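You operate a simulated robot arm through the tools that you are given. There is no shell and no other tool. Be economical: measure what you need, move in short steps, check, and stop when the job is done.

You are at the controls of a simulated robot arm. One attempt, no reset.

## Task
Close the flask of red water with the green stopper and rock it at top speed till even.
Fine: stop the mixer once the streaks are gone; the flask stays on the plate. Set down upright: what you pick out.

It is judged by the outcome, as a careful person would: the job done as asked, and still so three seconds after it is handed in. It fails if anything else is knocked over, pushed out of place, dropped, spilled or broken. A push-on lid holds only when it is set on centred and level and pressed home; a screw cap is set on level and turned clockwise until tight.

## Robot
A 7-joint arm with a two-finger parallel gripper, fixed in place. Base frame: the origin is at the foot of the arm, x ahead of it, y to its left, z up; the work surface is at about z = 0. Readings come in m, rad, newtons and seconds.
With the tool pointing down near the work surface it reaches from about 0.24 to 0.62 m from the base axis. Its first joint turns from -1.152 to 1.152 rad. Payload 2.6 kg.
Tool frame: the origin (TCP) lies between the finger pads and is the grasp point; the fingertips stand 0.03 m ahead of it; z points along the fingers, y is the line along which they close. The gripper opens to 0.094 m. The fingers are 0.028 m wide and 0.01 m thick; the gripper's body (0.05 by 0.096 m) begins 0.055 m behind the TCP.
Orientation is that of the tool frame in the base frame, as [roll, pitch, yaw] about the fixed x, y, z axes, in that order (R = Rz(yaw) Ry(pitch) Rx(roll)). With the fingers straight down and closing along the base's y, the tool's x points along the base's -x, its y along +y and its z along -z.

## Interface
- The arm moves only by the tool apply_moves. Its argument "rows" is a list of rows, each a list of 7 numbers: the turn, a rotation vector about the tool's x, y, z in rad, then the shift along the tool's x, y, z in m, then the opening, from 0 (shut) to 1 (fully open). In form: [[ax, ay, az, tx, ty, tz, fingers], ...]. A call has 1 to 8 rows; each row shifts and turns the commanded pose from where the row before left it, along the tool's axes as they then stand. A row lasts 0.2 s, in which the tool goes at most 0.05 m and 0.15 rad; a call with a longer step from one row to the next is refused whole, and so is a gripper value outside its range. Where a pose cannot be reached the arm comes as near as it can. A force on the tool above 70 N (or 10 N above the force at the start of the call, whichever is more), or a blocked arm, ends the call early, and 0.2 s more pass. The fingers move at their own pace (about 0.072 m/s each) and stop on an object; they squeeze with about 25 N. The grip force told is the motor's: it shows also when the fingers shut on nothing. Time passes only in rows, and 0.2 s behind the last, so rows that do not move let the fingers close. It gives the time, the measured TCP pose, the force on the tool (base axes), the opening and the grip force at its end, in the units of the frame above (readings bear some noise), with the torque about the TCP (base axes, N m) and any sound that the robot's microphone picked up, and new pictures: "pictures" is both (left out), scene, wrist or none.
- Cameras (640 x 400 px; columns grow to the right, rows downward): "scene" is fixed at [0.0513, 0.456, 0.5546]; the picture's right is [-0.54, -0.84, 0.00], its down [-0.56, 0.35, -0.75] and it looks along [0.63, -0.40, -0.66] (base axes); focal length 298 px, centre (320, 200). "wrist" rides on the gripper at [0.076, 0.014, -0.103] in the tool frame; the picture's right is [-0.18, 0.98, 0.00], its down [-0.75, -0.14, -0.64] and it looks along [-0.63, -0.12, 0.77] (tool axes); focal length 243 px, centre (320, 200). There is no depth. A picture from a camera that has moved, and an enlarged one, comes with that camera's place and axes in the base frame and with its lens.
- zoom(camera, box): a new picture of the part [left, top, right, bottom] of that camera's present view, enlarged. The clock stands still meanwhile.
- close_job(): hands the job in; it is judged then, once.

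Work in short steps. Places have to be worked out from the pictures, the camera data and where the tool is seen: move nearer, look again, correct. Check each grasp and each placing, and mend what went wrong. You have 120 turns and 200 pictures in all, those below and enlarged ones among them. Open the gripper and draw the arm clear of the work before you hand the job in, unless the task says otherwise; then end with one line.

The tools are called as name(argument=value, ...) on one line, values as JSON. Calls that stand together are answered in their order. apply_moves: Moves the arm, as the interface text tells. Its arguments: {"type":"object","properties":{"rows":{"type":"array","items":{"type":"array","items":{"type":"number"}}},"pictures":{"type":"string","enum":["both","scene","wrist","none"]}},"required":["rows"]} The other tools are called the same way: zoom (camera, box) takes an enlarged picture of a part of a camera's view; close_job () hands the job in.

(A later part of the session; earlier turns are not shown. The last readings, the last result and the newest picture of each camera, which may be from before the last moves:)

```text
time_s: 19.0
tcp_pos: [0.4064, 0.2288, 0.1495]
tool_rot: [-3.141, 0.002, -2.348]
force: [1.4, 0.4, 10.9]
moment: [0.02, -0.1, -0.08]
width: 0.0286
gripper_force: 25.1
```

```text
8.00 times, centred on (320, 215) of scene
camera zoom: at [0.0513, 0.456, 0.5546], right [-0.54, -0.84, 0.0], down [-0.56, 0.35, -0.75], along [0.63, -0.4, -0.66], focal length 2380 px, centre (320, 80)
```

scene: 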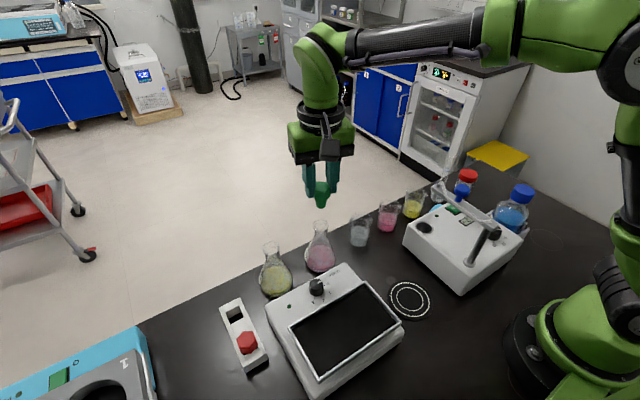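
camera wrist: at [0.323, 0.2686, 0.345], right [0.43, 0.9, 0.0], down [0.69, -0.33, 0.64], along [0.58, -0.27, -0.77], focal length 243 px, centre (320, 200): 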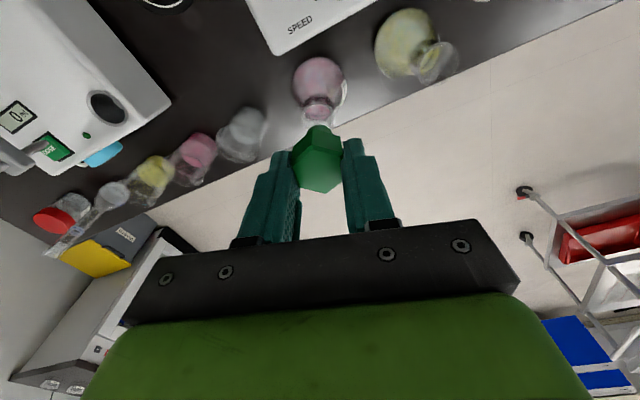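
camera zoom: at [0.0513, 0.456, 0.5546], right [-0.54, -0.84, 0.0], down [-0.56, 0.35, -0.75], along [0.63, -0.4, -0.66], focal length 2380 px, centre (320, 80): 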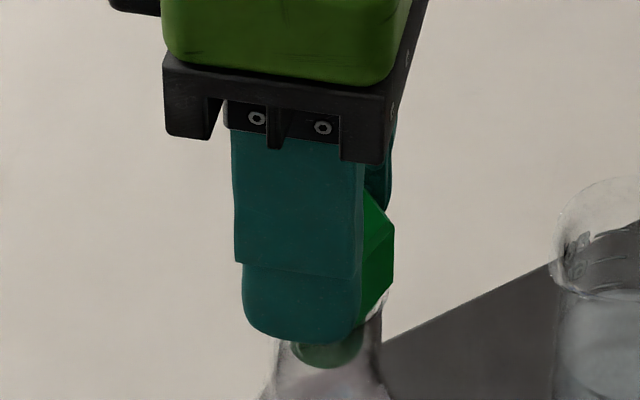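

The fingers seem to slip on the head at ~11 N. I release, rise, and will press from above with closed fingers.

apply_moves(rows=[[0, 0, 0, 0, 0, 0, 0.5], [0, 0, 0, 0, 0, 0, 0.5], [0, 0, 0, 0, 0, -0.02, 0.5], [0, 0, 0, 0, 0, -0.03, 0.5], [0, 0, 0, 0, 0, 0, 0.0], [0, 0, 0, 0, 0, 0, 0.0], [0, 0, 0, 0, 0, 0, 0.0]], pictures="scene")

zoom(camera="scene", box=[295, 190, 345, 240])

zoom(camera="wrist", box=[270, 70, 370, 170])

```text
time_s: 20.6
tcp_pos: [0.4059, 0.2291, 0.1998]
tool_rot: [-3.141, -0.001, -2.351]
force: [0.1, -0.7, 1.0]
moment: [-0.03, 0.0, 0.01]
width: 0.0
gripper_force: 25.0
```

scene: 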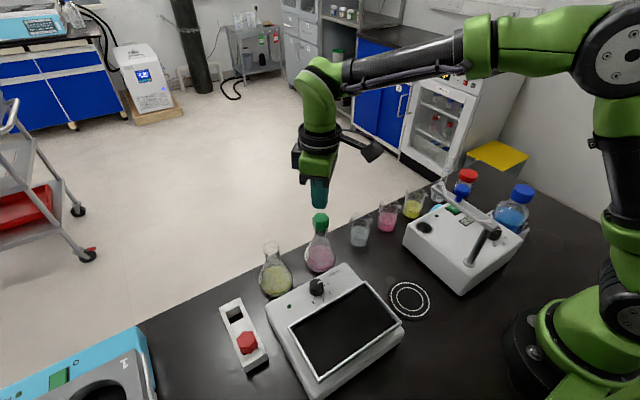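

```text
8.00 times, centred on (320, 215) of scene
camera zoom: at [0.0513, 0.456, 0.5546], right [-0.54, -0.84, 0.0], down [-0.56, 0.35, -0.75], along [0.63, -0.4, -0.66], focal length 2380 px, centre (320, 80)
```

zoom: 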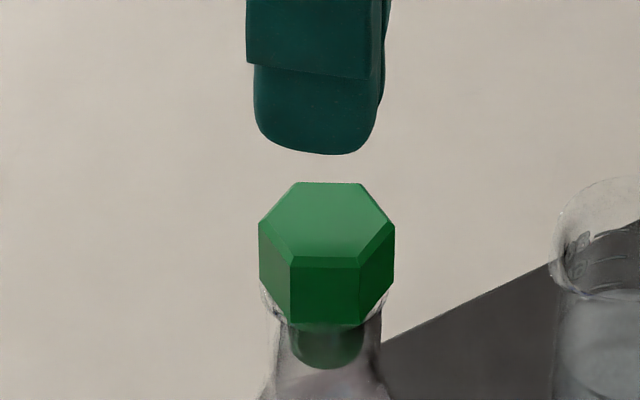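

```text
4.00 times, centred on (320, 120) of wrist
camera zoom: at [0.3411, 0.1854, 0.3026], right [-0.57, 0.82, 0.0], down [0.63, 0.44, 0.64], along [0.53, 0.37, -0.77], focal length 970 px, centre (320, 520)
```

zoom: 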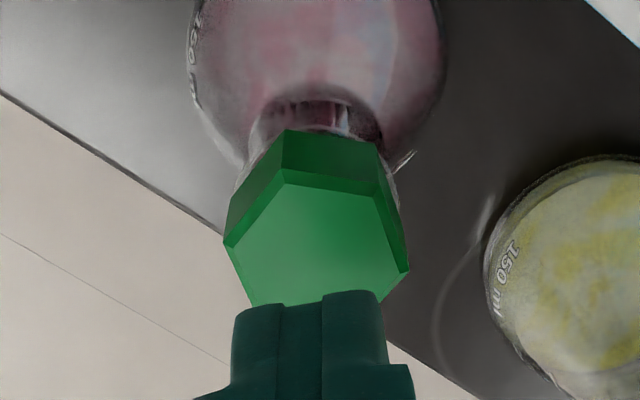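

The stopper is seated level, head near the rim. I press on its top centre with shut fingers.

apply_moves(rows=[[0, 0, 0, 0, 0, 0.02, 0], [0, 0, 0, 0, 0, 0.01, 0], [0, 0, 0, 0, 0, 0.003, 0], [0, 0, 0, 0, 0, 0.002, 0], [0, 0, 0, 0, 0, 0, 0]], pictures="none")

```text
time_s: 21.8
tcp_pos: [0.4072, 0.2274, 0.1691]
tool_rot: [-3.138, 0.01, -2.349]
force: [-6.0, -5.6, 41.6]
moment: [-0.36, 0.36, -0.01]
width: 0.0
gripper_force: 24.9
```

About 42 N is on the stopper. I look at how it sits.

zoom(camera="scene", box=[285, 190, 355, 260])

zoom(camera="wrist", box=[270, 70, 370, 170])

```text
5.71 times, centred on (320, 225) of scene
camera zoom: at [0.0511, 0.4559, 0.5547], right [-0.54, -0.84, 0.0], down [-0.56, 0.35, -0.75], along [0.63, -0.4, -0.66], focal length 1700 px, centre (320, 57)
```

zoom: 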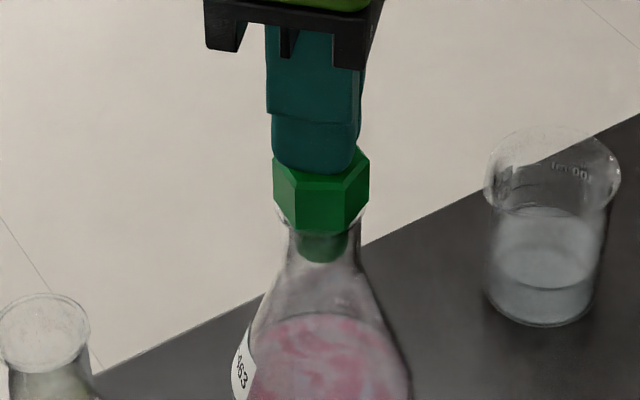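

```text
4.00 times, centred on (320, 120) of wrist
camera zoom: at [0.3417, 0.1853, 0.271], right [-0.57, 0.82, 0.0], down [0.62, 0.43, 0.65], along [0.53, 0.37, -0.76], focal length 970 px, centre (320, 520)
```

zoom: 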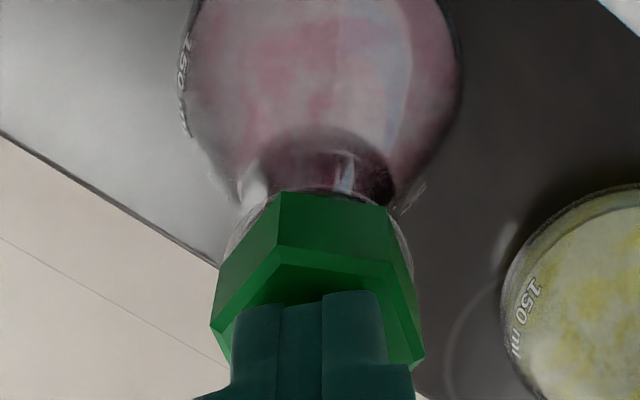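

No further movement of the plug at 42 N; one slightly firmer press, then lift away to inspect.

apply_moves(rows=[[0, 0, 0, 0, 0, 0.0012, 0], [0, 0, 0, 0, 0, 0, 0]], pictures="none")

apply_moves(rows=[[0, 0, 0, 0, 0, -0.006, 0], [0, 0, 0, 0, 0, -0.03, 0], [0, 0, 0, 0, 0, -0.04, 0.5], [0, 0, 0, 0, 0, -0.03, 0.5], [0, 0, 0, 0, 0, 0, 0.5]], pictures="both")

zoom(camera="scene", box=[295, 200, 345, 250])

zoom(camera="wrist", box=[270, 20, 370, 120])

```text
time_s: 22.4
tcp_pos: [0.409, 0.2291, 0.1687]
tool_rot: [-3.138, 0.012, -2.349]
force: [-6.6, -5.3, 47.5]
moment: [-0.43, 0.49, 0.04]
width: 0.0
gripper_force: 25.3
```

```text
time_s: 23.6
tcp_pos: [0.4058, 0.2287, 0.2707]
tool_rot: [3.141, 0.0, -2.348]
force: [0.2, -0.4, -0.3]
moment: [-0.01, -0.02, -0.03]
width: 0.0469
gripper_force: 0.1
camera wrist: at [0.341, 0.1854, 0.3733], right [-0.57, 0.82, 0.0], down [0.63, 0.44, 0.64], along [0.53, 0.37, -0.77], focal length 243 px, centre (320, 200)
```

scene: 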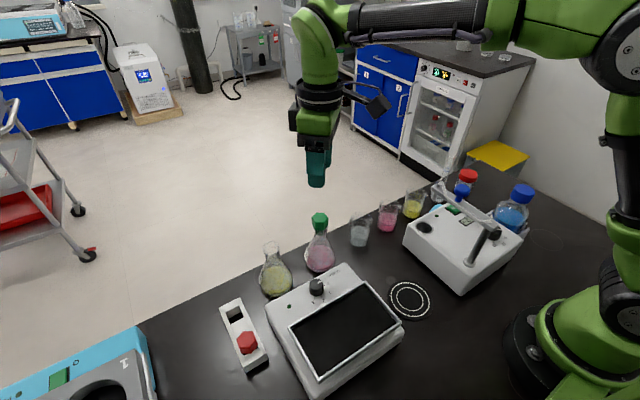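
wrist: 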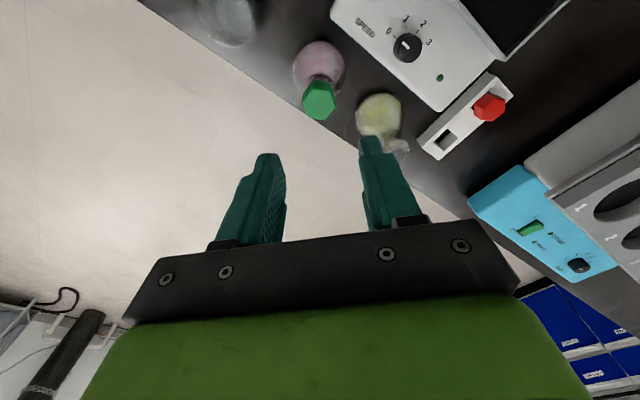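

```text
8.00 times, centred on (320, 225) of scene
camera zoom: at [0.0513, 0.456, 0.5546], right [-0.54, -0.84, 0.0], down [-0.56, 0.35, -0.75], along [0.63, -0.4, -0.66], focal length 2380 px, centre (320, 0)
```

zoom: 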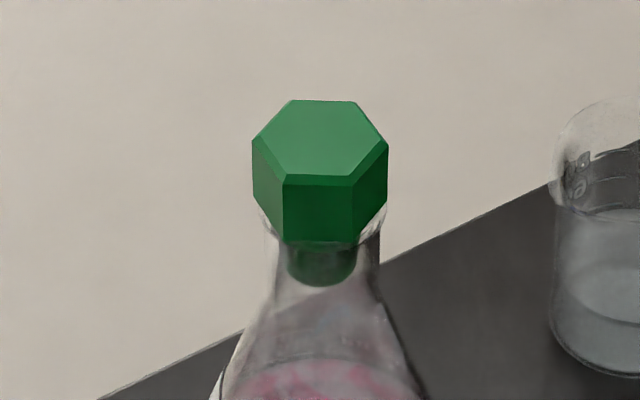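

```text
4.00 times, centred on (320, 70) of wrist
camera zoom: at [0.341, 0.1854, 0.3733], right [-0.57, 0.82, 0.0], down [0.63, 0.44, 0.64], along [0.53, 0.37, -0.77], focal length 970 px, centre (320, 720)
```

zoom: 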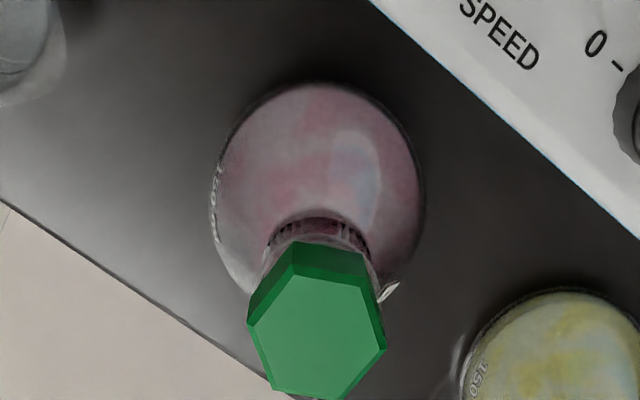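

Stopper sits level and home. Now I take the flask by the neck: descend around it with the fingers open ≈60 mm to TCP z≈0.116.

apply_moves(rows=[[0, 0, 0, 0, 0, 0.03, 0.64], [0, 0, 0, 0, 0, 0.04, 0.64], [0, 0, 0, 0, 0, 0.025, 0.64], [0, 0, 0, 0, 0, 0, 0.64]], pictures="none")

zoom(camera="scene", box=[280, 190, 360, 270])

zoom(camera="wrist", box=[240, 70, 400, 230])

```text
time_s: 24.6
tcp_pos: [0.4052, 0.2284, 0.1751]
tool_rot: [-3.141, -0.001, -2.35]
force: [0.1, 0.0, 0.3]
moment: [-0.02, -0.01, -0.01]
width: 0.0601
gripper_force: 0.1
```

```text
5.00 times, centred on (320, 230) of scene
camera zoom: at [0.0513, 0.456, 0.5546], right [-0.54, -0.84, 0.0], down [-0.56, 0.35, -0.75], along [0.63, -0.4, -0.66], focal length 1488 px, centre (320, 50)
```

zoom: 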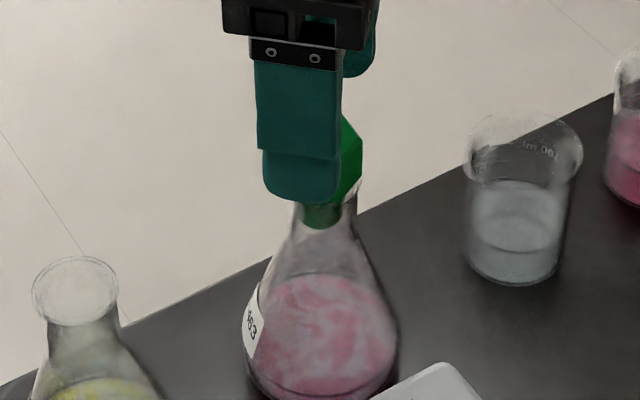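

```text
2.50 times, centred on (320, 150) of wrist
camera zoom: at [0.3406, 0.185, 0.277], right [-0.57, 0.82, 0.0], down [0.63, 0.44, 0.64], along [0.53, 0.37, -0.77], focal length 606 px, centre (320, 325)
```

zoom: 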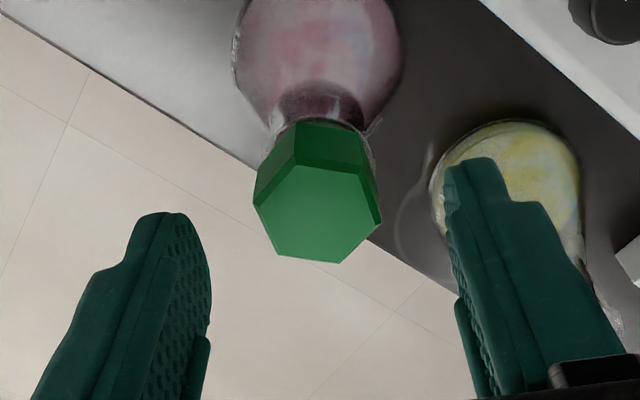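

Aligned. Descending to neck height and checking before closing.

apply_moves(rows=[[0, 0, 0, 0, 0, 0.02, 0.64], [0, 0, 0, 0, 0, 0.02, 0.64], [0, 0, 0, 0, 0, 0.015, 0.64], [0, 0, 0, 0, 0, 0.004, 0.64], [0, 0, 0, 0, 0, 0, 0.64]], pictures="none")

zoom(camera="scene", box=[280, 190, 360, 270])

zoom(camera="wrist", box=[240, 70, 400, 230])

```text
time_s: 25.8
tcp_pos: [0.4049, 0.2272, 0.1168]
tool_rot: [-3.14, 0.002, -2.349]
force: [0.3, -0.4, -0.3]
moment: [-0.02, 0.0, -0.04]
width: 0.0603
gripper_force: 0.0
```

```text
5.00 times, centred on (320, 230) of scene
camera zoom: at [0.0513, 0.456, 0.5546], right [-0.54, -0.84, 0.0], down [-0.56, 0.35, -0.75], along [0.63, -0.4, -0.66], focal length 1488 px, centre (320, 50)
```

zoom: 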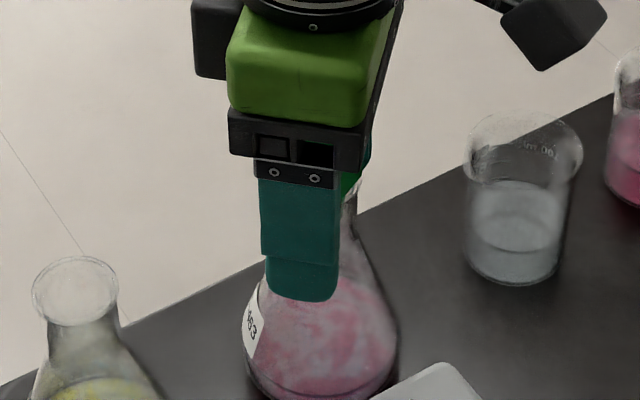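

```text
2.50 times, centred on (320, 150) of wrist
camera zoom: at [0.3412, 0.1848, 0.2185], right [-0.57, 0.82, 0.0], down [0.63, 0.44, 0.64], along [0.53, 0.37, -0.77], focal length 606 px, centre (320, 325)
```

zoom: 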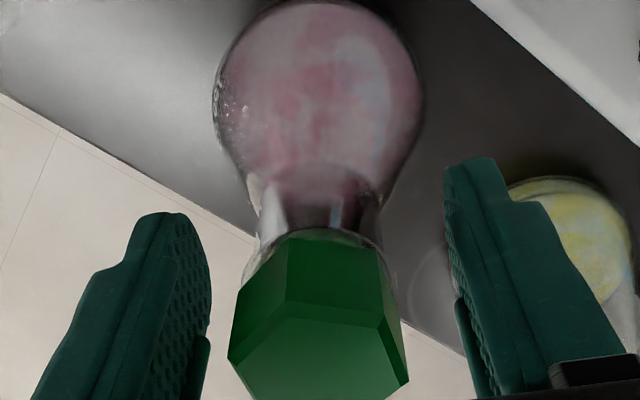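

Tips straddle the neck below the rim. Closing.

apply_moves(rows=[[0, 0, 0, 0, 0, 0, 0.3], [0, 0, 0, 0, 0, 0, 0.15], [0, 0, 0, 0, 0, 0, 0.1], [0, 0, 0, 0, 0, 0, 0.1]], pictures="none")

zoom(camera="wrist", box=[240, 70, 400, 230])

zoom(camera="scene", box=[280, 190, 360, 270])

```text
time_s: 26.8
tcp_pos: [0.4046, 0.2273, 0.1162]
tool_rot: [3.141, -0.001, -2.348]
force: [0.7, -0.2, 0.5]
moment: [-0.01, 0.01, 0.03]
width: 0.0314
gripper_force: 25.2
```

```text
2.50 times, centred on (320, 150) of wrist
camera zoom: at [0.3412, 0.1849, 0.2187], right [-0.57, 0.82, 0.0], down [0.63, 0.44, 0.64], along [0.53, 0.37, -0.77], focal length 606 px, centre (320, 325)
```

zoom: 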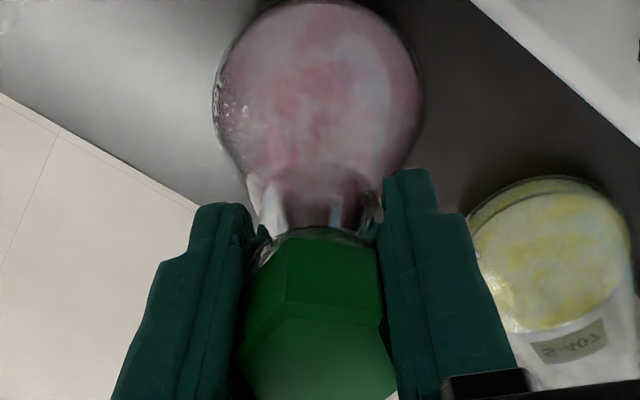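

```text
5.00 times, centred on (320, 230) of scene
camera zoom: at [0.0513, 0.456, 0.5546], right [-0.54, -0.84, 0.0], down [-0.56, 0.35, -0.75], along [0.63, -0.4, -0.66], focal length 1488 px, centre (320, 50)
```

zoom: 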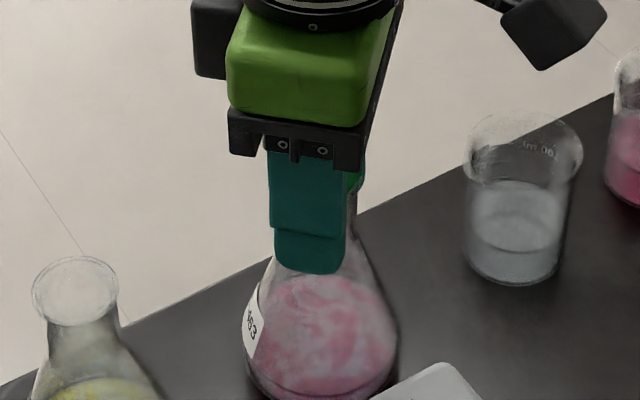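

Gripped at 31 mm. Small test lift.

apply_moves(rows=[[0, 0, 0, 0, 0, -0.004, 0.1], [0, 0, 0, 0, 0, -0.008, 0.1], [0, 0, 0, 0, 0, -0.008, 0.1], [0, 0, 0, 0, 0, 0, 0.1]], pictures="none")

zoom(camera="wrist", box=[240, 70, 400, 230])

zoom(camera="scene", box=[270, 190, 370, 290])

```text
time_s: 27.8
tcp_pos: [0.4063, 0.2277, 0.1353]
tool_rot: [3.142, 0.001, -2.348]
force: [0.6, 0.1, -0.5]
moment: [-0.01, 0.04, -0.01]
width: 0.0315
gripper_force: 25.1
```

```text
2.50 times, centred on (320, 150) of wrist
camera zoom: at [0.3414, 0.185, 0.2385], right [-0.57, 0.82, 0.0], down [0.63, 0.44, 0.64], along [0.53, 0.37, -0.77], focal length 606 px, centre (320, 325)
```

zoom: 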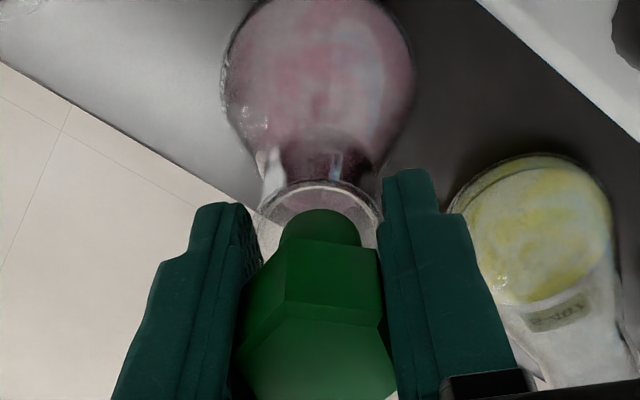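

```text
4.00 times, centred on (320, 240) of scene
camera zoom: at [0.0513, 0.456, 0.5546], right [-0.54, -0.84, 0.0], down [-0.56, 0.35, -0.75], along [0.63, -0.4, -0.66], focal length 1190 px, centre (320, 40)
```

zoom: 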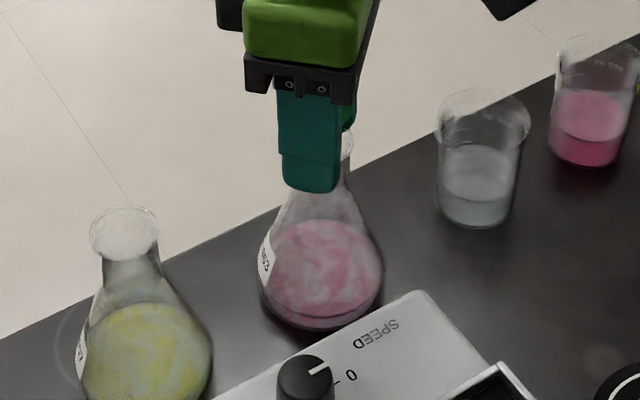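

The stopper slid out with the fingers: the flask stayed on the table, so it was not yet pressed home (about 3 mm short). The plug is still above/in the mouth and aligned; I lower it back in.

apply_moves(rows=[[0, 0, 0, 0, 0, 0.004, 0.1], [0, 0, 0, 0, 0, 0.004, 0.1], [0, 0, 0, 0, 0, 0.004, 0.1], [0, 0, 0, 0, 0, 0.002, 0.1], [0, 0, 0, 0, 0, 0, 0.1]], pictures="none")

zoom(camera="wrist", box=[280, 110, 360, 190])

zoom(camera="scene", box=[280, 190, 360, 270])

```text
time_s: 29.0
tcp_pos: [0.4062, 0.2276, 0.1209]
tool_rot: [3.141, 0.0, -2.349]
force: [0.1, 0.8, 0.4]
moment: [-0.01, 0.01, -0.02]
width: 0.031
gripper_force: 25.8
```

```text
5.00 times, centred on (320, 150) of wrist
camera zoom: at [0.3417, 0.185, 0.2245], right [-0.57, 0.82, 0.0], down [0.63, 0.44, 0.64], along [0.53, 0.37, -0.77], focal length 1213 px, centre (320, 450)
```

zoom: 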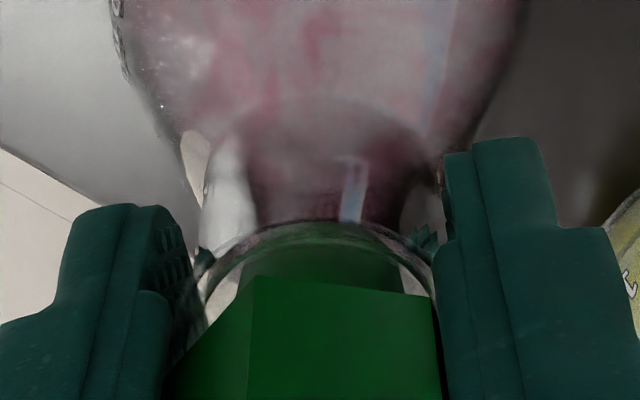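

```text
5.00 times, centred on (320, 230) of scene
camera zoom: at [0.0513, 0.456, 0.5546], right [-0.54, -0.84, 0.0], down [-0.56, 0.35, -0.75], along [0.63, -0.4, -0.66], focal length 1488 px, centre (320, 50)
```

zoom: 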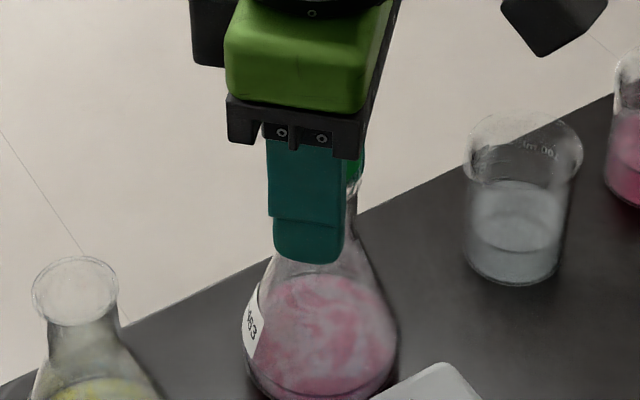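

Plug is back inside the rim. Pressing on gently.

apply_moves(rows=[[0, 0, 0, 0, 0, 0.002, 0.1], [0, 0, 0, 0, 0, 0.002, 0.1], [0, 0, 0, 0, 0, 0.0015, 0.1], [0, 0, 0, 0, 0, 0, 0.1]], pictures="none")

zoom(camera="wrist", box=[280, 110, 360, 190])

```text
time_s: 30.0
tcp_pos: [0.4055, 0.2272, 0.1156]
tool_rot: [-3.14, 0.001, -2.349]
force: [-0.2, -0.3, 0.0]
moment: [-0.02, 0.02, 0.01]
width: 0.0311
gripper_force: 25.3
```

```text
5.00 times, centred on (320, 150) of wrist
camera zoom: at [0.3416, 0.185, 0.2192], right [-0.57, 0.82, 0.0], down [0.63, 0.44, 0.64], along [0.53, 0.37, -0.77], focal length 1213 px, centre (320, 450)
```

zoom: 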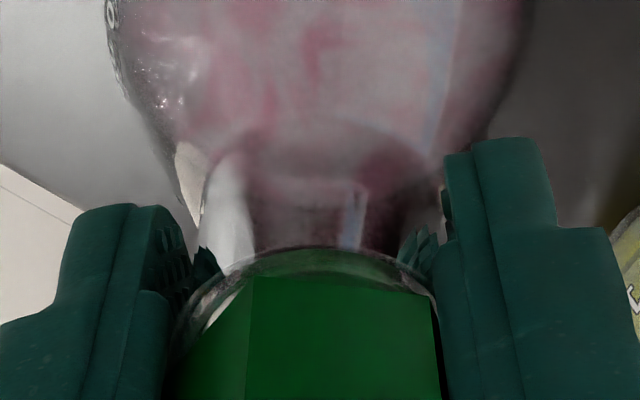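

No resistance yet there, so I release, rise, and press harder and more centrally from above with shut fingers.

apply_moves(rows=[[0, 0, 0, 0, 0, 0, 0.55], [0, 0, 0, 0, 0, 0, 0.55], [0, 0, 0, 0, 0, -0.03, 0.55], [0, 0, 0, 0, 0, -0.04, 0.55], [0, 0, 0, 0, 0, 0, 0.0], [0, 0, 0, 0, 0, 0, 0.0], [0, 0, 0, 0, 0, 0, 0.0]], pictures="none")

zoom(camera="scene", box=[295, 200, 345, 250])

zoom(camera="wrist", box=[280, 80, 360, 160])

```text
time_s: 31.6
tcp_pos: [0.4057, 0.2275, 0.1861]
tool_rot: [3.141, -0.001, -2.349]
force: [0.7, -0.4, -0.2]
moment: [0.02, -0.04, 0.0]
width: 0.0
gripper_force: 25.0
```

```text
8.00 times, centred on (320, 225) of scene
camera zoom: at [0.0513, 0.456, 0.5546], right [-0.54, -0.84, 0.0], down [-0.56, 0.35, -0.75], along [0.63, -0.4, -0.66], focal length 2380 px, centre (320, 0)
```

zoom: 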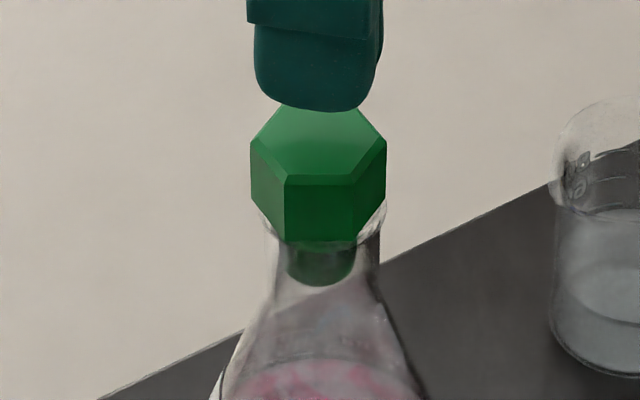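

```text
5.00 times, centred on (320, 120) of wrist
camera zoom: at [0.3416, 0.1853, 0.29], right [-0.57, 0.82, 0.0], down [0.63, 0.44, 0.64], along [0.53, 0.37, -0.77], focal length 1213 px, centre (320, 600)
```

zoom: 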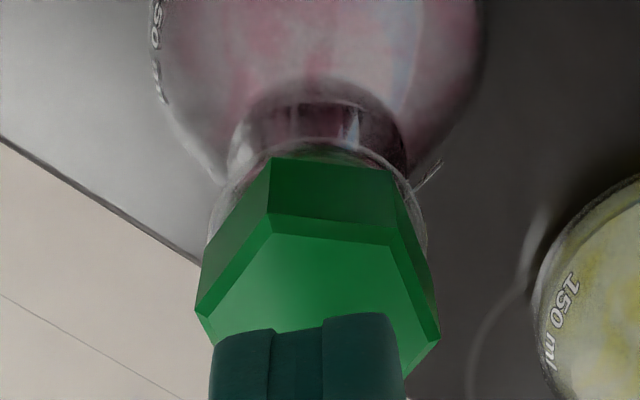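

Earlier the arm sagged by 0.011 rad under load so the press went off-centre; I pre-tilt by that amount and press again up to ~60 N.

apply_moves(rows=[[0, 0.011, 0, 0, 0, 0.012, 0], [0, 0, 0, 0, 0, 0.004, 0], [0, 0, 0, 0, 0, 0.002, 0], [0, 0, 0, 0, 0, 0.002, 0], [0, 0, 0, 0, 0, 0.002, 0], [0, 0, 0, 0, 0, 0, 0]], pictures="none")

zoom(camera="scene", box=[295, 200, 345, 250])

```text
time_s: 33.0
tcp_pos: [0.4081, 0.2277, 0.1679]
tool_rot: [-3.139, 0.0, -2.35]
force: [-5.6, -3.9, 43.4]
moment: [-0.24, 0.33, -0.04]
width: 0.0
gripper_force: 24.9
```

```text
8.00 times, centred on (320, 225) of scene
camera zoom: at [0.0511, 0.4559, 0.5547], right [-0.54, -0.84, 0.0], down [-0.56, 0.35, -0.75], along [0.63, -0.4, -0.66], focal length 2380 px, centre (320, 0)
```

zoom: 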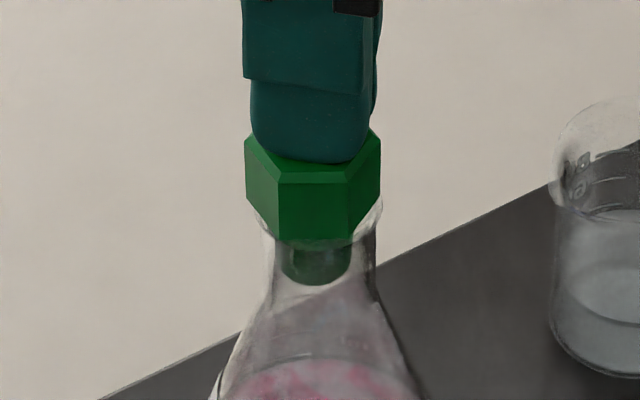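

Still no motion at 43 N. I increase to ~60+ N.

apply_moves(rows=[[0, 0, 0, 0, 0, 0.001, 0], [0, 0, 0, 0, 0, 0.001, 0], [0, 0, 0, 0, 0, 0, 0]], pictures="none")

zoom(camera="scene", box=[305, 210, 335, 240])

```text
time_s: 33.8
tcp_pos: [0.4084, 0.2279, 0.1695]
tool_rot: [-3.135, 0.004, -2.349]
force: [-7.4, -5.2, 52.1]
moment: [-0.29, 0.43, 0.04]
width: 0.0
gripper_force: 24.6
```

```text
13.33 times, centred on (320, 225) of scene
camera zoom: at [0.0511, 0.4559, 0.5548], right [-0.54, -0.84, 0.0], down [-0.56, 0.35, -0.75], along [0.63, -0.4, -0.66], focal length 3967 px, centre (320, -133)
```

zoom: 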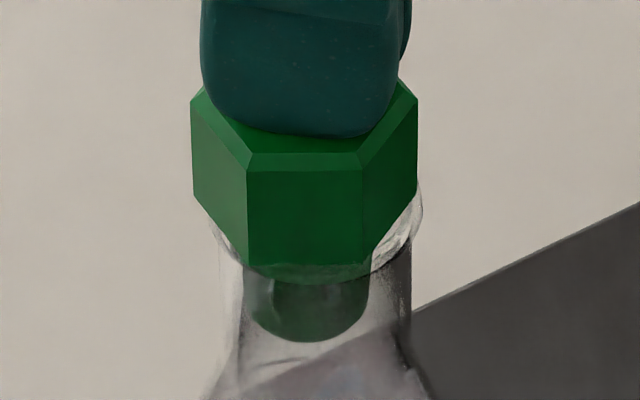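

Head seems still ~2–3 mm above the rim. I press up to just under the 70 N limit.

apply_moves(rows=[[0, 0, 0, 0, 0, 0.001, 0], [0, 0, 0, 0, 0, 0.0005, 0], [0, 0, 0, 0, 0, 0, 0]], pictures="none")

zoom(camera="scene", box=[305, 210, 335, 240])

zoom(camera="scene", box=[255, 235, 285, 265])

```text
time_s: 34.6
tcp_pos: [0.4092, 0.229, 0.169]
tool_rot: [-3.133, 0.006, -2.351]
force: [-8.1, -6.1, 58.9]
moment: [-0.42, 0.48, 0.01]
width: 0.0001
gripper_force: 25.0
```

```text
13.33 times, centred on (320, 225) of scene
camera zoom: at [0.051, 0.4558, 0.5548], right [-0.54, -0.84, 0.0], down [-0.56, 0.36, -0.75], along [0.63, -0.4, -0.66], focal length 3967 px, centre (320, -133)
```

zoom: 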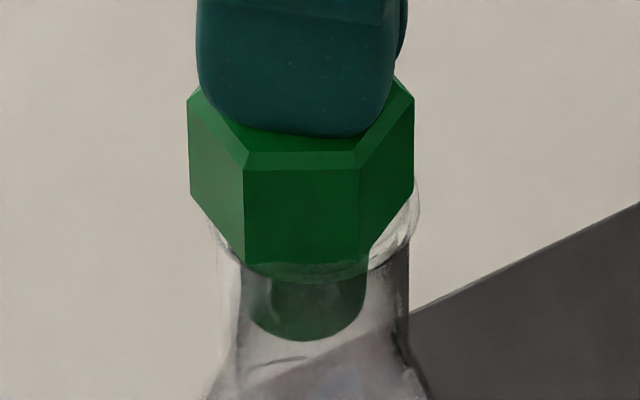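

```text
13.33 times, centred on (270, 250) of scene
camera zoom: at [0.051, 0.4558, 0.5548], right [-0.54, -0.84, 0.0], down [-0.56, 0.36, -0.75], along [0.63, -0.4, -0.66], focal length 3967 px, centre (987, -467)
```

zoom: 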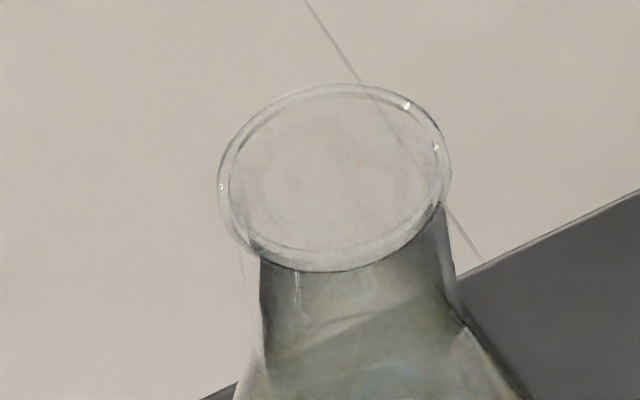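

The plug/head now sits about 2 mm off-centre on the rim – the press dragged it sideways (TCP drifted ~3.5 mm). I lift off and inspect to re-centre it.

apply_moves(rows=[[0, 0, 0, 0, 0, -0.006, 0], [0, -0.011, 0, 0, 0, -0.024, 0], [0, 0, 0, 0, 0, -0.01, 0.55], [0, 0, 0, 0, 0, 0, 0.55], [0, 0, 0, 0, 0, 0, 0.55]], pictures="none")

zoom(camera="scene", box=[305, 210, 335, 240])

zoom(camera="wrist", box=[285, 70, 345, 130])

```text
time_s: 35.8
tcp_pos: [0.4069, 0.2289, 0.2013]
tool_rot: [3.141, 0.001, -2.35]
force: [-0.6, 0.0, -0.3]
moment: [-0.05, 0.01, 0.03]
width: 0.0518
gripper_force: 0.1
```

```text
13.33 times, centred on (320, 225) of scene
camera zoom: at [0.0513, 0.456, 0.5546], right [-0.54, -0.84, 0.0], down [-0.56, 0.35, -0.75], along [0.63, -0.4, -0.66], focal length 3967 px, centre (320, -133)
```

zoom: 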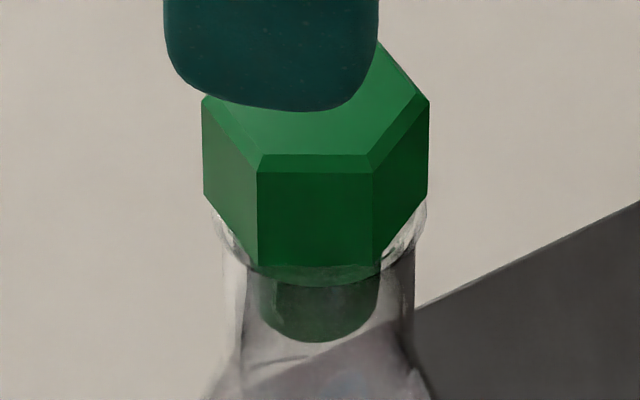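

```text
6.67 times, centred on (315, 100) of wrist
camera zoom: at [0.3422, 0.1848, 0.3037], right [-0.57, 0.82, 0.0], down [0.63, 0.44, 0.64], along [0.53, 0.37, -0.77], focal length 1618 px, centre (353, 867)
```

zoom: 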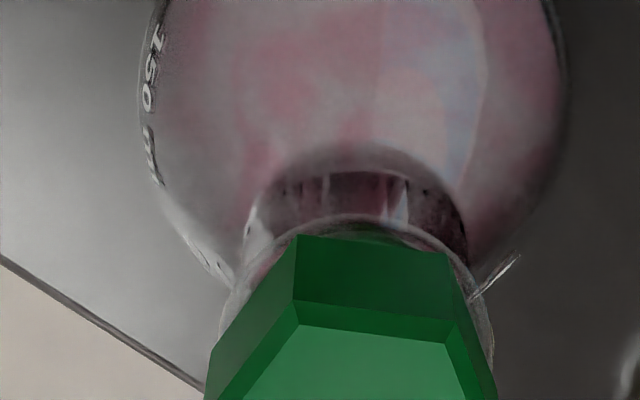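

Unloaded it springs back: centred within ~0.6 mm in both views. After the firmer press I test again: grip at head/neck and lift only 6 mm.

apply_moves(rows=[[0, 0, -0.1, 0, 0, 0.03, 0.55], [0, 0, 0, 0, 0, 0.035, 0.55], [0, 0, 0, 0, 0, 0.015, 0.55], [0, 0, 0, 0, 0, 0, 0.2], [0, 0, 0, 0, 0, 0, 0.1], [0, 0, 0, 0, 0, 0, 0.1], [0, 0, 0, 0, 0, -0.003, 0.1], [0, 0, 0, 0, 0, -0.004, 0.1]], pictures="none")

zoom(camera="scene", box=[280, 200, 360, 280])

zoom(camera="wrist", box=[280, 110, 360, 190])

```text
time_s: 37.6
tcp_pos: [0.4065, 0.2285, 0.1276]
tool_rot: [-3.141, -0.001, -2.248]
force: [0.5, 0.6, -0.2]
moment: [0.01, 0.05, 0.03]
width: 0.0307
gripper_force: 24.9
```

```text
5.00 times, centred on (320, 240) of scene
camera zoom: at [0.0513, 0.456, 0.5546], right [-0.54, -0.84, 0.0], down [-0.56, 0.35, -0.75], along [0.63, -0.4, -0.66], focal length 1488 px, centre (320, 0)
```

zoom: 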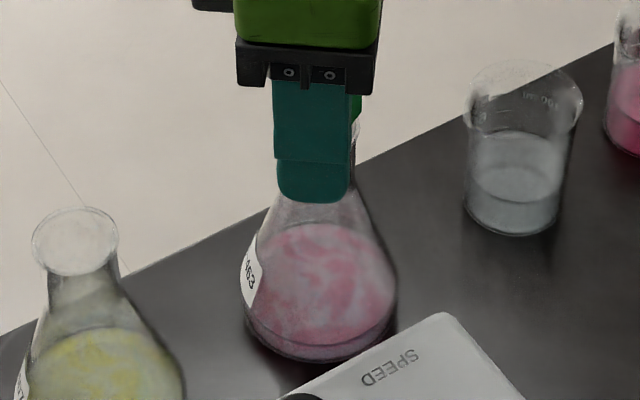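

```text
5.00 times, centred on (320, 150) of wrist
camera zoom: at [0.3465, 0.1793, 0.2308], right [-0.65, 0.76, 0.0], down [0.58, 0.5, 0.64], along [0.49, 0.42, -0.77], focal length 1213 px, centre (320, 450)
```

zoom: 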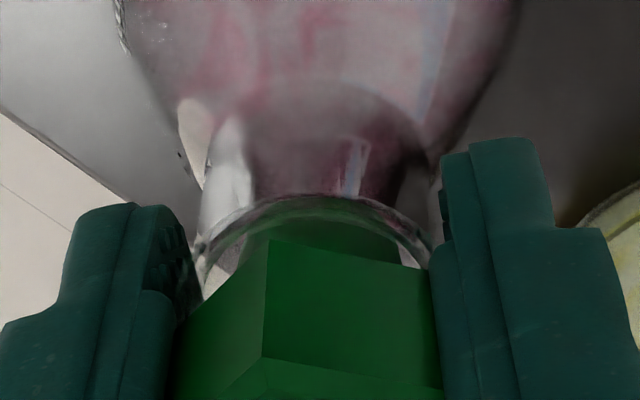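

It lifted out again, so it's not latched; the flask stayed put. Likely the sideways drag during pressing spoils the centring, so I set it back and will press with the drift compensated.

apply_moves(rows=[[0, 0, 0, 0, 0, 0.003, 0.1], [0, 0, 0, 0, 0, 0.003, 0.1], [0, 0, 0, 0, 0, 0.002, 0.1], [0, 0, 0, 0, 0, 0.001, 0.1], [0, 0, 0, 0, 0, 0, 0.1]], pictures="none")

zoom(camera="wrist", box=[280, 110, 360, 190])

```text
time_s: 38.8
tcp_pos: [0.4074, 0.2285, 0.1207]
tool_rot: [-3.14, 0.004, -2.25]
force: [-0.7, -1.0, 14.5]
moment: [-0.09, 0.03, -0.05]
width: 0.0304
gripper_force: 24.9
```

```text
5.00 times, centred on (320, 150) of wrist
camera zoom: at [0.3466, 0.1794, 0.2232], right [-0.65, 0.76, 0.0], down [0.58, 0.5, 0.64], along [0.49, 0.42, -0.76], focal length 1213 px, centre (320, 450)
```

zoom: 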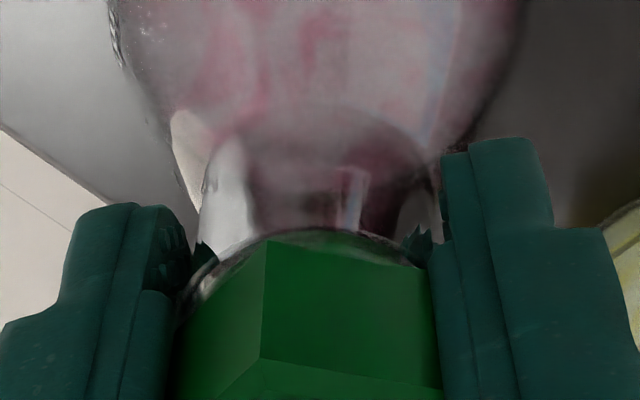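

14.5 N with the head gripped — this grip holds better. I press on in this centred grip.

apply_moves(rows=[[0, 0, 0, 0, 0, 0.001, 0.05], [0, 0, 0, 0, 0, 0.001, 0.05], [0, 0, 0, 0, 0, 0, 0.05]], pictures="none")

zoom(camera="wrist", box=[280, 110, 360, 190])

```text
time_s: 39.6
tcp_pos: [0.4066, 0.2285, 0.119]
tool_rot: [-3.139, 0.006, -2.249]
force: [-1.5, -0.1, 27.3]
moment: [0.0, 0.03, 0.02]
width: 0.0292
gripper_force: 24.3
```

```text
5.00 times, centred on (320, 150) of wrist
camera zoom: at [0.3467, 0.1796, 0.2214], right [-0.65, 0.76, 0.0], down [0.58, 0.5, 0.65], along [0.49, 0.42, -0.76], focal length 1213 px, centre (320, 450)
```

zoom: 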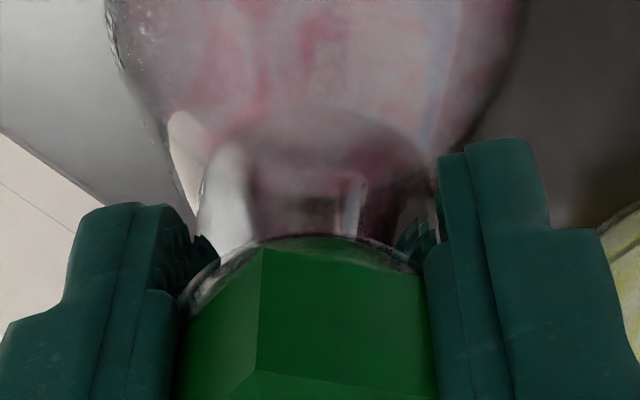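

Force reaches 27 N, nearly purely vertical, and the hex snapped flush (29.2 mm). Continuing.

apply_moves(rows=[[0, 0, 0, 0, 0, 0.001, 0.05], [0, 0, 0, 0, 0, 0.001, 0.05], [0, 0, 0, 0, 0, 0.001, 0.05], [0, 0, 0, 0, 0, 0, 0.05]], pictures="none")

zoom(camera="wrist", box=[280, 110, 360, 190])

zoom(camera="scene", box=[280, 200, 360, 280])

```text
time_s: 40.6
tcp_pos: [0.4081, 0.2292, 0.1181]
tool_rot: [-3.136, 0.01, -2.248]
force: [-6.5, -3.1, 44.3]
moment: [-0.07, 0.24, -0.01]
width: 0.0296
gripper_force: 24.4
```

```text
5.00 times, centred on (320, 150) of wrist
camera zoom: at [0.3471, 0.1799, 0.2204], right [-0.65, 0.76, 0.0], down [0.58, 0.49, 0.65], along [0.5, 0.42, -0.76], focal length 1213 px, centre (320, 450)
```

zoom: 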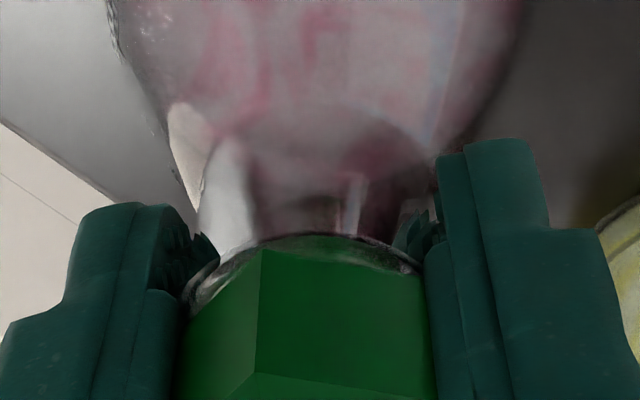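

```text
5.00 times, centred on (320, 240) of scene
camera zoom: at [0.0511, 0.4559, 0.5547], right [-0.54, -0.84, 0.0], down [-0.56, 0.35, -0.75], along [0.63, -0.4, -0.66], focal length 1488 px, centre (320, 0)
```

zoom: 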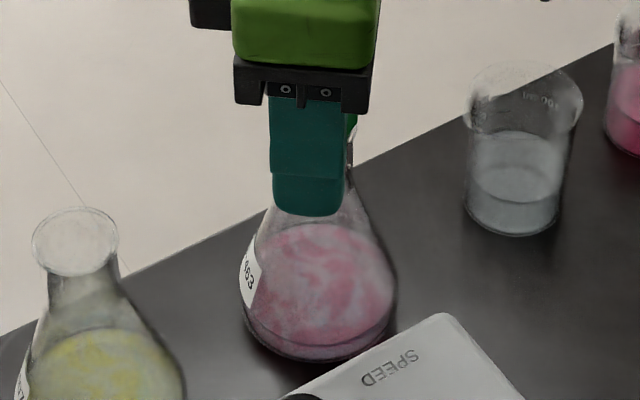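

44 N pressed with the stopper held centred. Now a test lift again.

apply_moves(rows=[[0, 0, 0, 0, 0, -0.004, 0.05], [0, 0, 0, 0, 0, -0.003, 0.05], [0, 0, 0, 0, 0, -0.004, 0.05], [0, 0, 0, 0, 0, -0.002, 0.05], [0, 0, 0, 0, 0, 0, 0.05]], pictures="none")

zoom(camera="wrist", box=[280, 110, 360, 190])

zoom(camera="scene", box=[280, 200, 360, 280])

```text
time_s: 41.8
tcp_pos: [0.4065, 0.2273, 0.1261]
tool_rot: [3.141, -0.001, -2.249]
force: [0.5, -0.3, -0.1]
moment: [0.01, -0.02, 0.02]
width: 0.0289
gripper_force: 24.8
```

```text
5.00 times, centred on (320, 150) of wrist
camera zoom: at [0.3463, 0.1787, 0.2293], right [-0.65, 0.76, 0.0], down [0.58, 0.5, 0.64], along [0.49, 0.42, -0.77], focal length 1213 px, centre (320, 450)
```

zoom: 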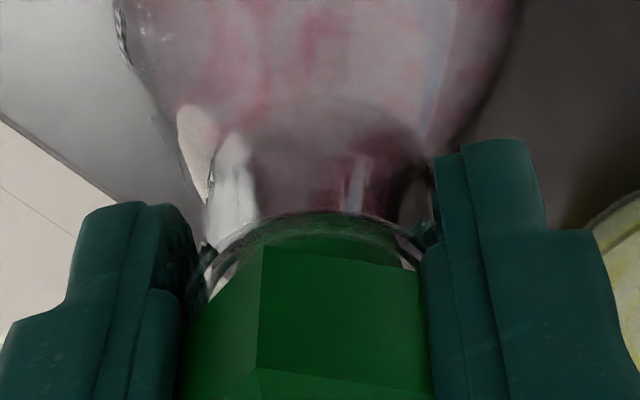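

```text
5.00 times, centred on (320, 240) of scene
camera zoom: at [0.0513, 0.456, 0.5546], right [-0.54, -0.84, 0.0], down [-0.56, 0.35, -0.75], along [0.63, -0.4, -0.66], focal length 1488 px, centre (320, 0)
```

zoom: 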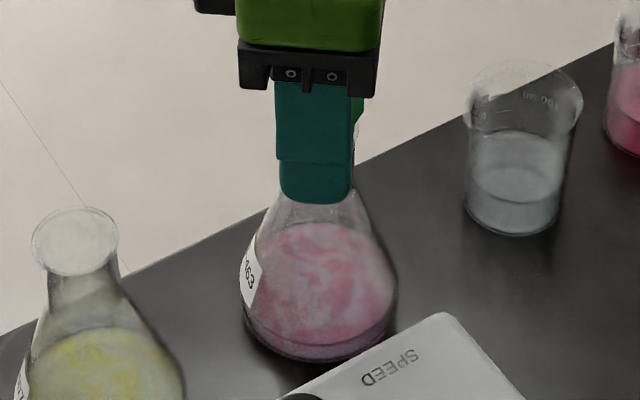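

Still loose: the head stays ~3 mm above the rim, so the plug jams before home. I re-lower and twist back and forth while pressing to ease it in.

apply_moves(rows=[[0, 0, 0, 0, 0, 0.004, 0.05], [0, 0, 0, 0, 0, 0.003, 0.05], [0, 0, 0.1, 0, 0, 0.001, 0.05], [0, 0, -0.12, 0, 0, 0.001, 0.05], [0, 0, -0.12, 0, 0, 0.0005, 0.05], [0, 0, 0.14, 0, 0, 0.0005, 0.05], [0, 0, 0, 0, 0, 0, 0.05]], pictures="none")

zoom(camera="wrist", box=[280, 110, 360, 190])

zoom(camera="scene", box=[300, 210, 340, 250])

```text
time_s: 43.4
tcp_pos: [0.4068, 0.229, 0.1187]
tool_rot: [-3.139, 0.004, -2.251]
force: [0.1, -0.7, 26.1]
moment: [0.05, 0.03, -0.02]
width: 0.0292
gripper_force: 24.9
```

```text
5.00 times, centred on (320, 150) of wrist
camera zoom: at [0.3468, 0.1797, 0.2214], right [-0.65, 0.76, 0.0], down [0.58, 0.5, 0.65], along [0.49, 0.42, -0.76], focal length 1213 px, centre (320, 450)
```

zoom: 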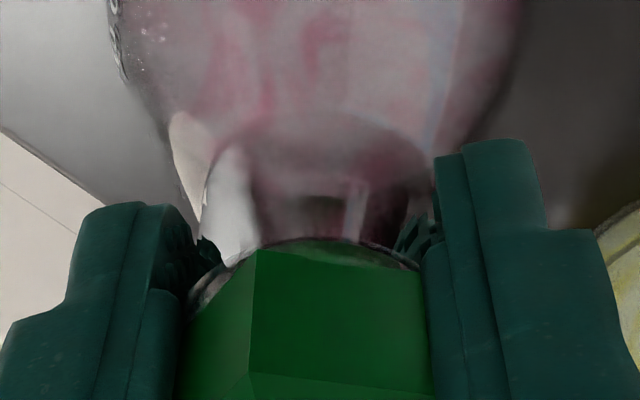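

```text
10.00 times, centred on (320, 230) of scene
camera zoom: at [0.0512, 0.4559, 0.5547], right [-0.54, -0.84, 0.0], down [-0.56, 0.35, -0.75], along [0.63, -0.4, -0.66], focal length 2976 px, centre (320, -100)
```

zoom: 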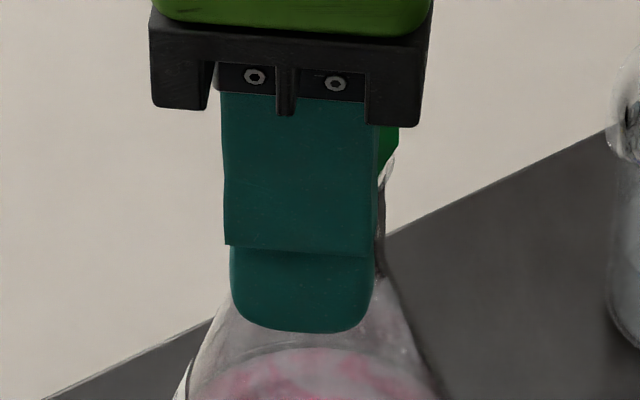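

Insight: in the low grip the fingertips may have been resting on the flask's shoulder rather than pushing the stopper. I release, rise, and do the top press again with sideways drift and tilt compensated.

apply_moves(rows=[[0, 0, 0, 0, 0, -0.003, 0.05], [0, 0, 0, 0, 0, 0, 0.55], [0, 0, 0, 0, 0, 0, 0.55], [0, 0, 0, 0, 0, -0.035, 0.55], [0, 0, 0, 0, 0, -0.04, 0.55], [0, 0, 0, 0, 0, 0, 0.0], [0, 0, 0, 0, 0, 0, 0.0], [0, 0, 0, 0, 0, 0, 0.0]], pictures="none")

zoom(camera="scene", box=[305, 210, 335, 240])

zoom(camera="wrist", box=[280, 70, 360, 150])

```text
time_s: 45.2
tcp_pos: [0.4073, 0.2292, 0.1943]
tool_rot: [-3.14, 0.001, -2.246]
force: [0.7, 0.0, -0.5]
moment: [-0.03, 0.02, 0.0]
width: 0.0
gripper_force: 24.7
```

```text
13.33 times, centred on (320, 225) of scene
camera zoom: at [0.0513, 0.456, 0.5546], right [-0.54, -0.84, 0.0], down [-0.56, 0.35, -0.75], along [0.63, -0.4, -0.66], focal length 3967 px, centre (320, -133)
```

zoom: 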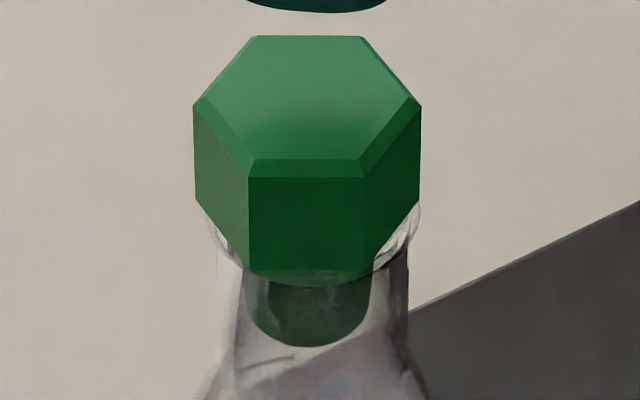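

```text
5.00 times, centred on (320, 110) of wrist
camera zoom: at [0.3469, 0.1796, 0.2975], right [-0.65, 0.76, 0.0], down [0.58, 0.5, 0.64], along [0.49, 0.42, -0.77], focal length 1213 px, centre (320, 650)
```

zoom: 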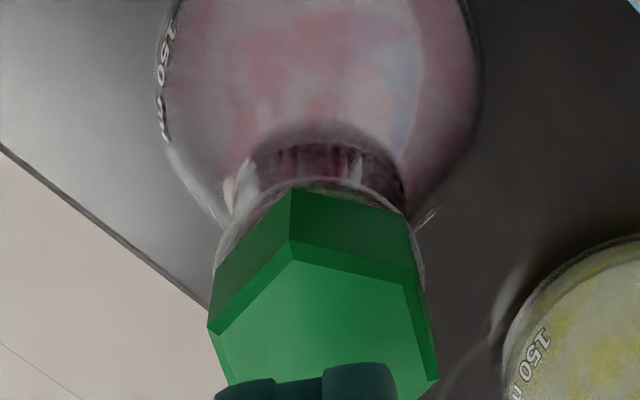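

The plug moved ~1 mm deeper than before (so the gripped twist-press works). Now the compensated top press.

apply_moves(rows=[[-0.003, 0.006, 0, 0, 0, 0.018, 0], [0, 0, 0, 0, 0, 0.004, 0], [-0.001, 0.002, 0, 0.0006, 0.0003, 0.002, 0], [-0.001, 0.002, 0, 0.0006, 0.0003, 0.0015, 0], [-0.001, 0.002, 0, 0.0006, 0.0003, 0.0015, 0], [-0.001, 0.002, 0, 0.0006, 0.0003, 0.0015, 0], [0, 0, 0, 0, 0, 0, 0]], pictures="none")

zoom(camera="scene", box=[305, 210, 335, 240])

```text
time_s: 46.8
tcp_pos: [0.4058, 0.2274, 0.1691]
tool_rot: [3.139, -0.007, -2.248]
force: [1.0, -0.1, 29.8]
moment: [0.06, -0.07, 0.01]
width: 0.0
gripper_force: 25.2
```

```text
13.33 times, centred on (320, 225) of scene
camera zoom: at [0.0512, 0.4559, 0.5547], right [-0.54, -0.84, 0.0], down [-0.56, 0.35, -0.75], along [0.63, -0.4, -0.66], focal length 3967 px, centre (320, -133)
```

zoom: 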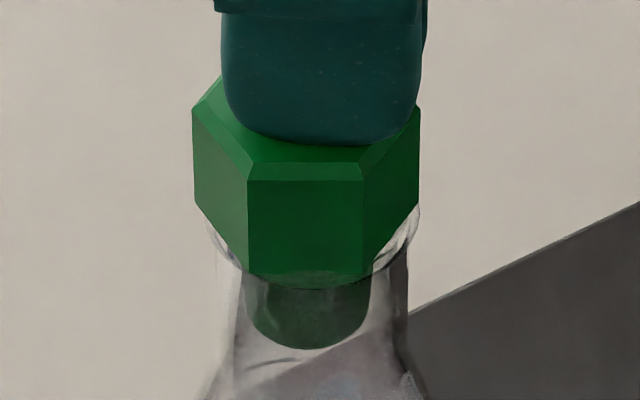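

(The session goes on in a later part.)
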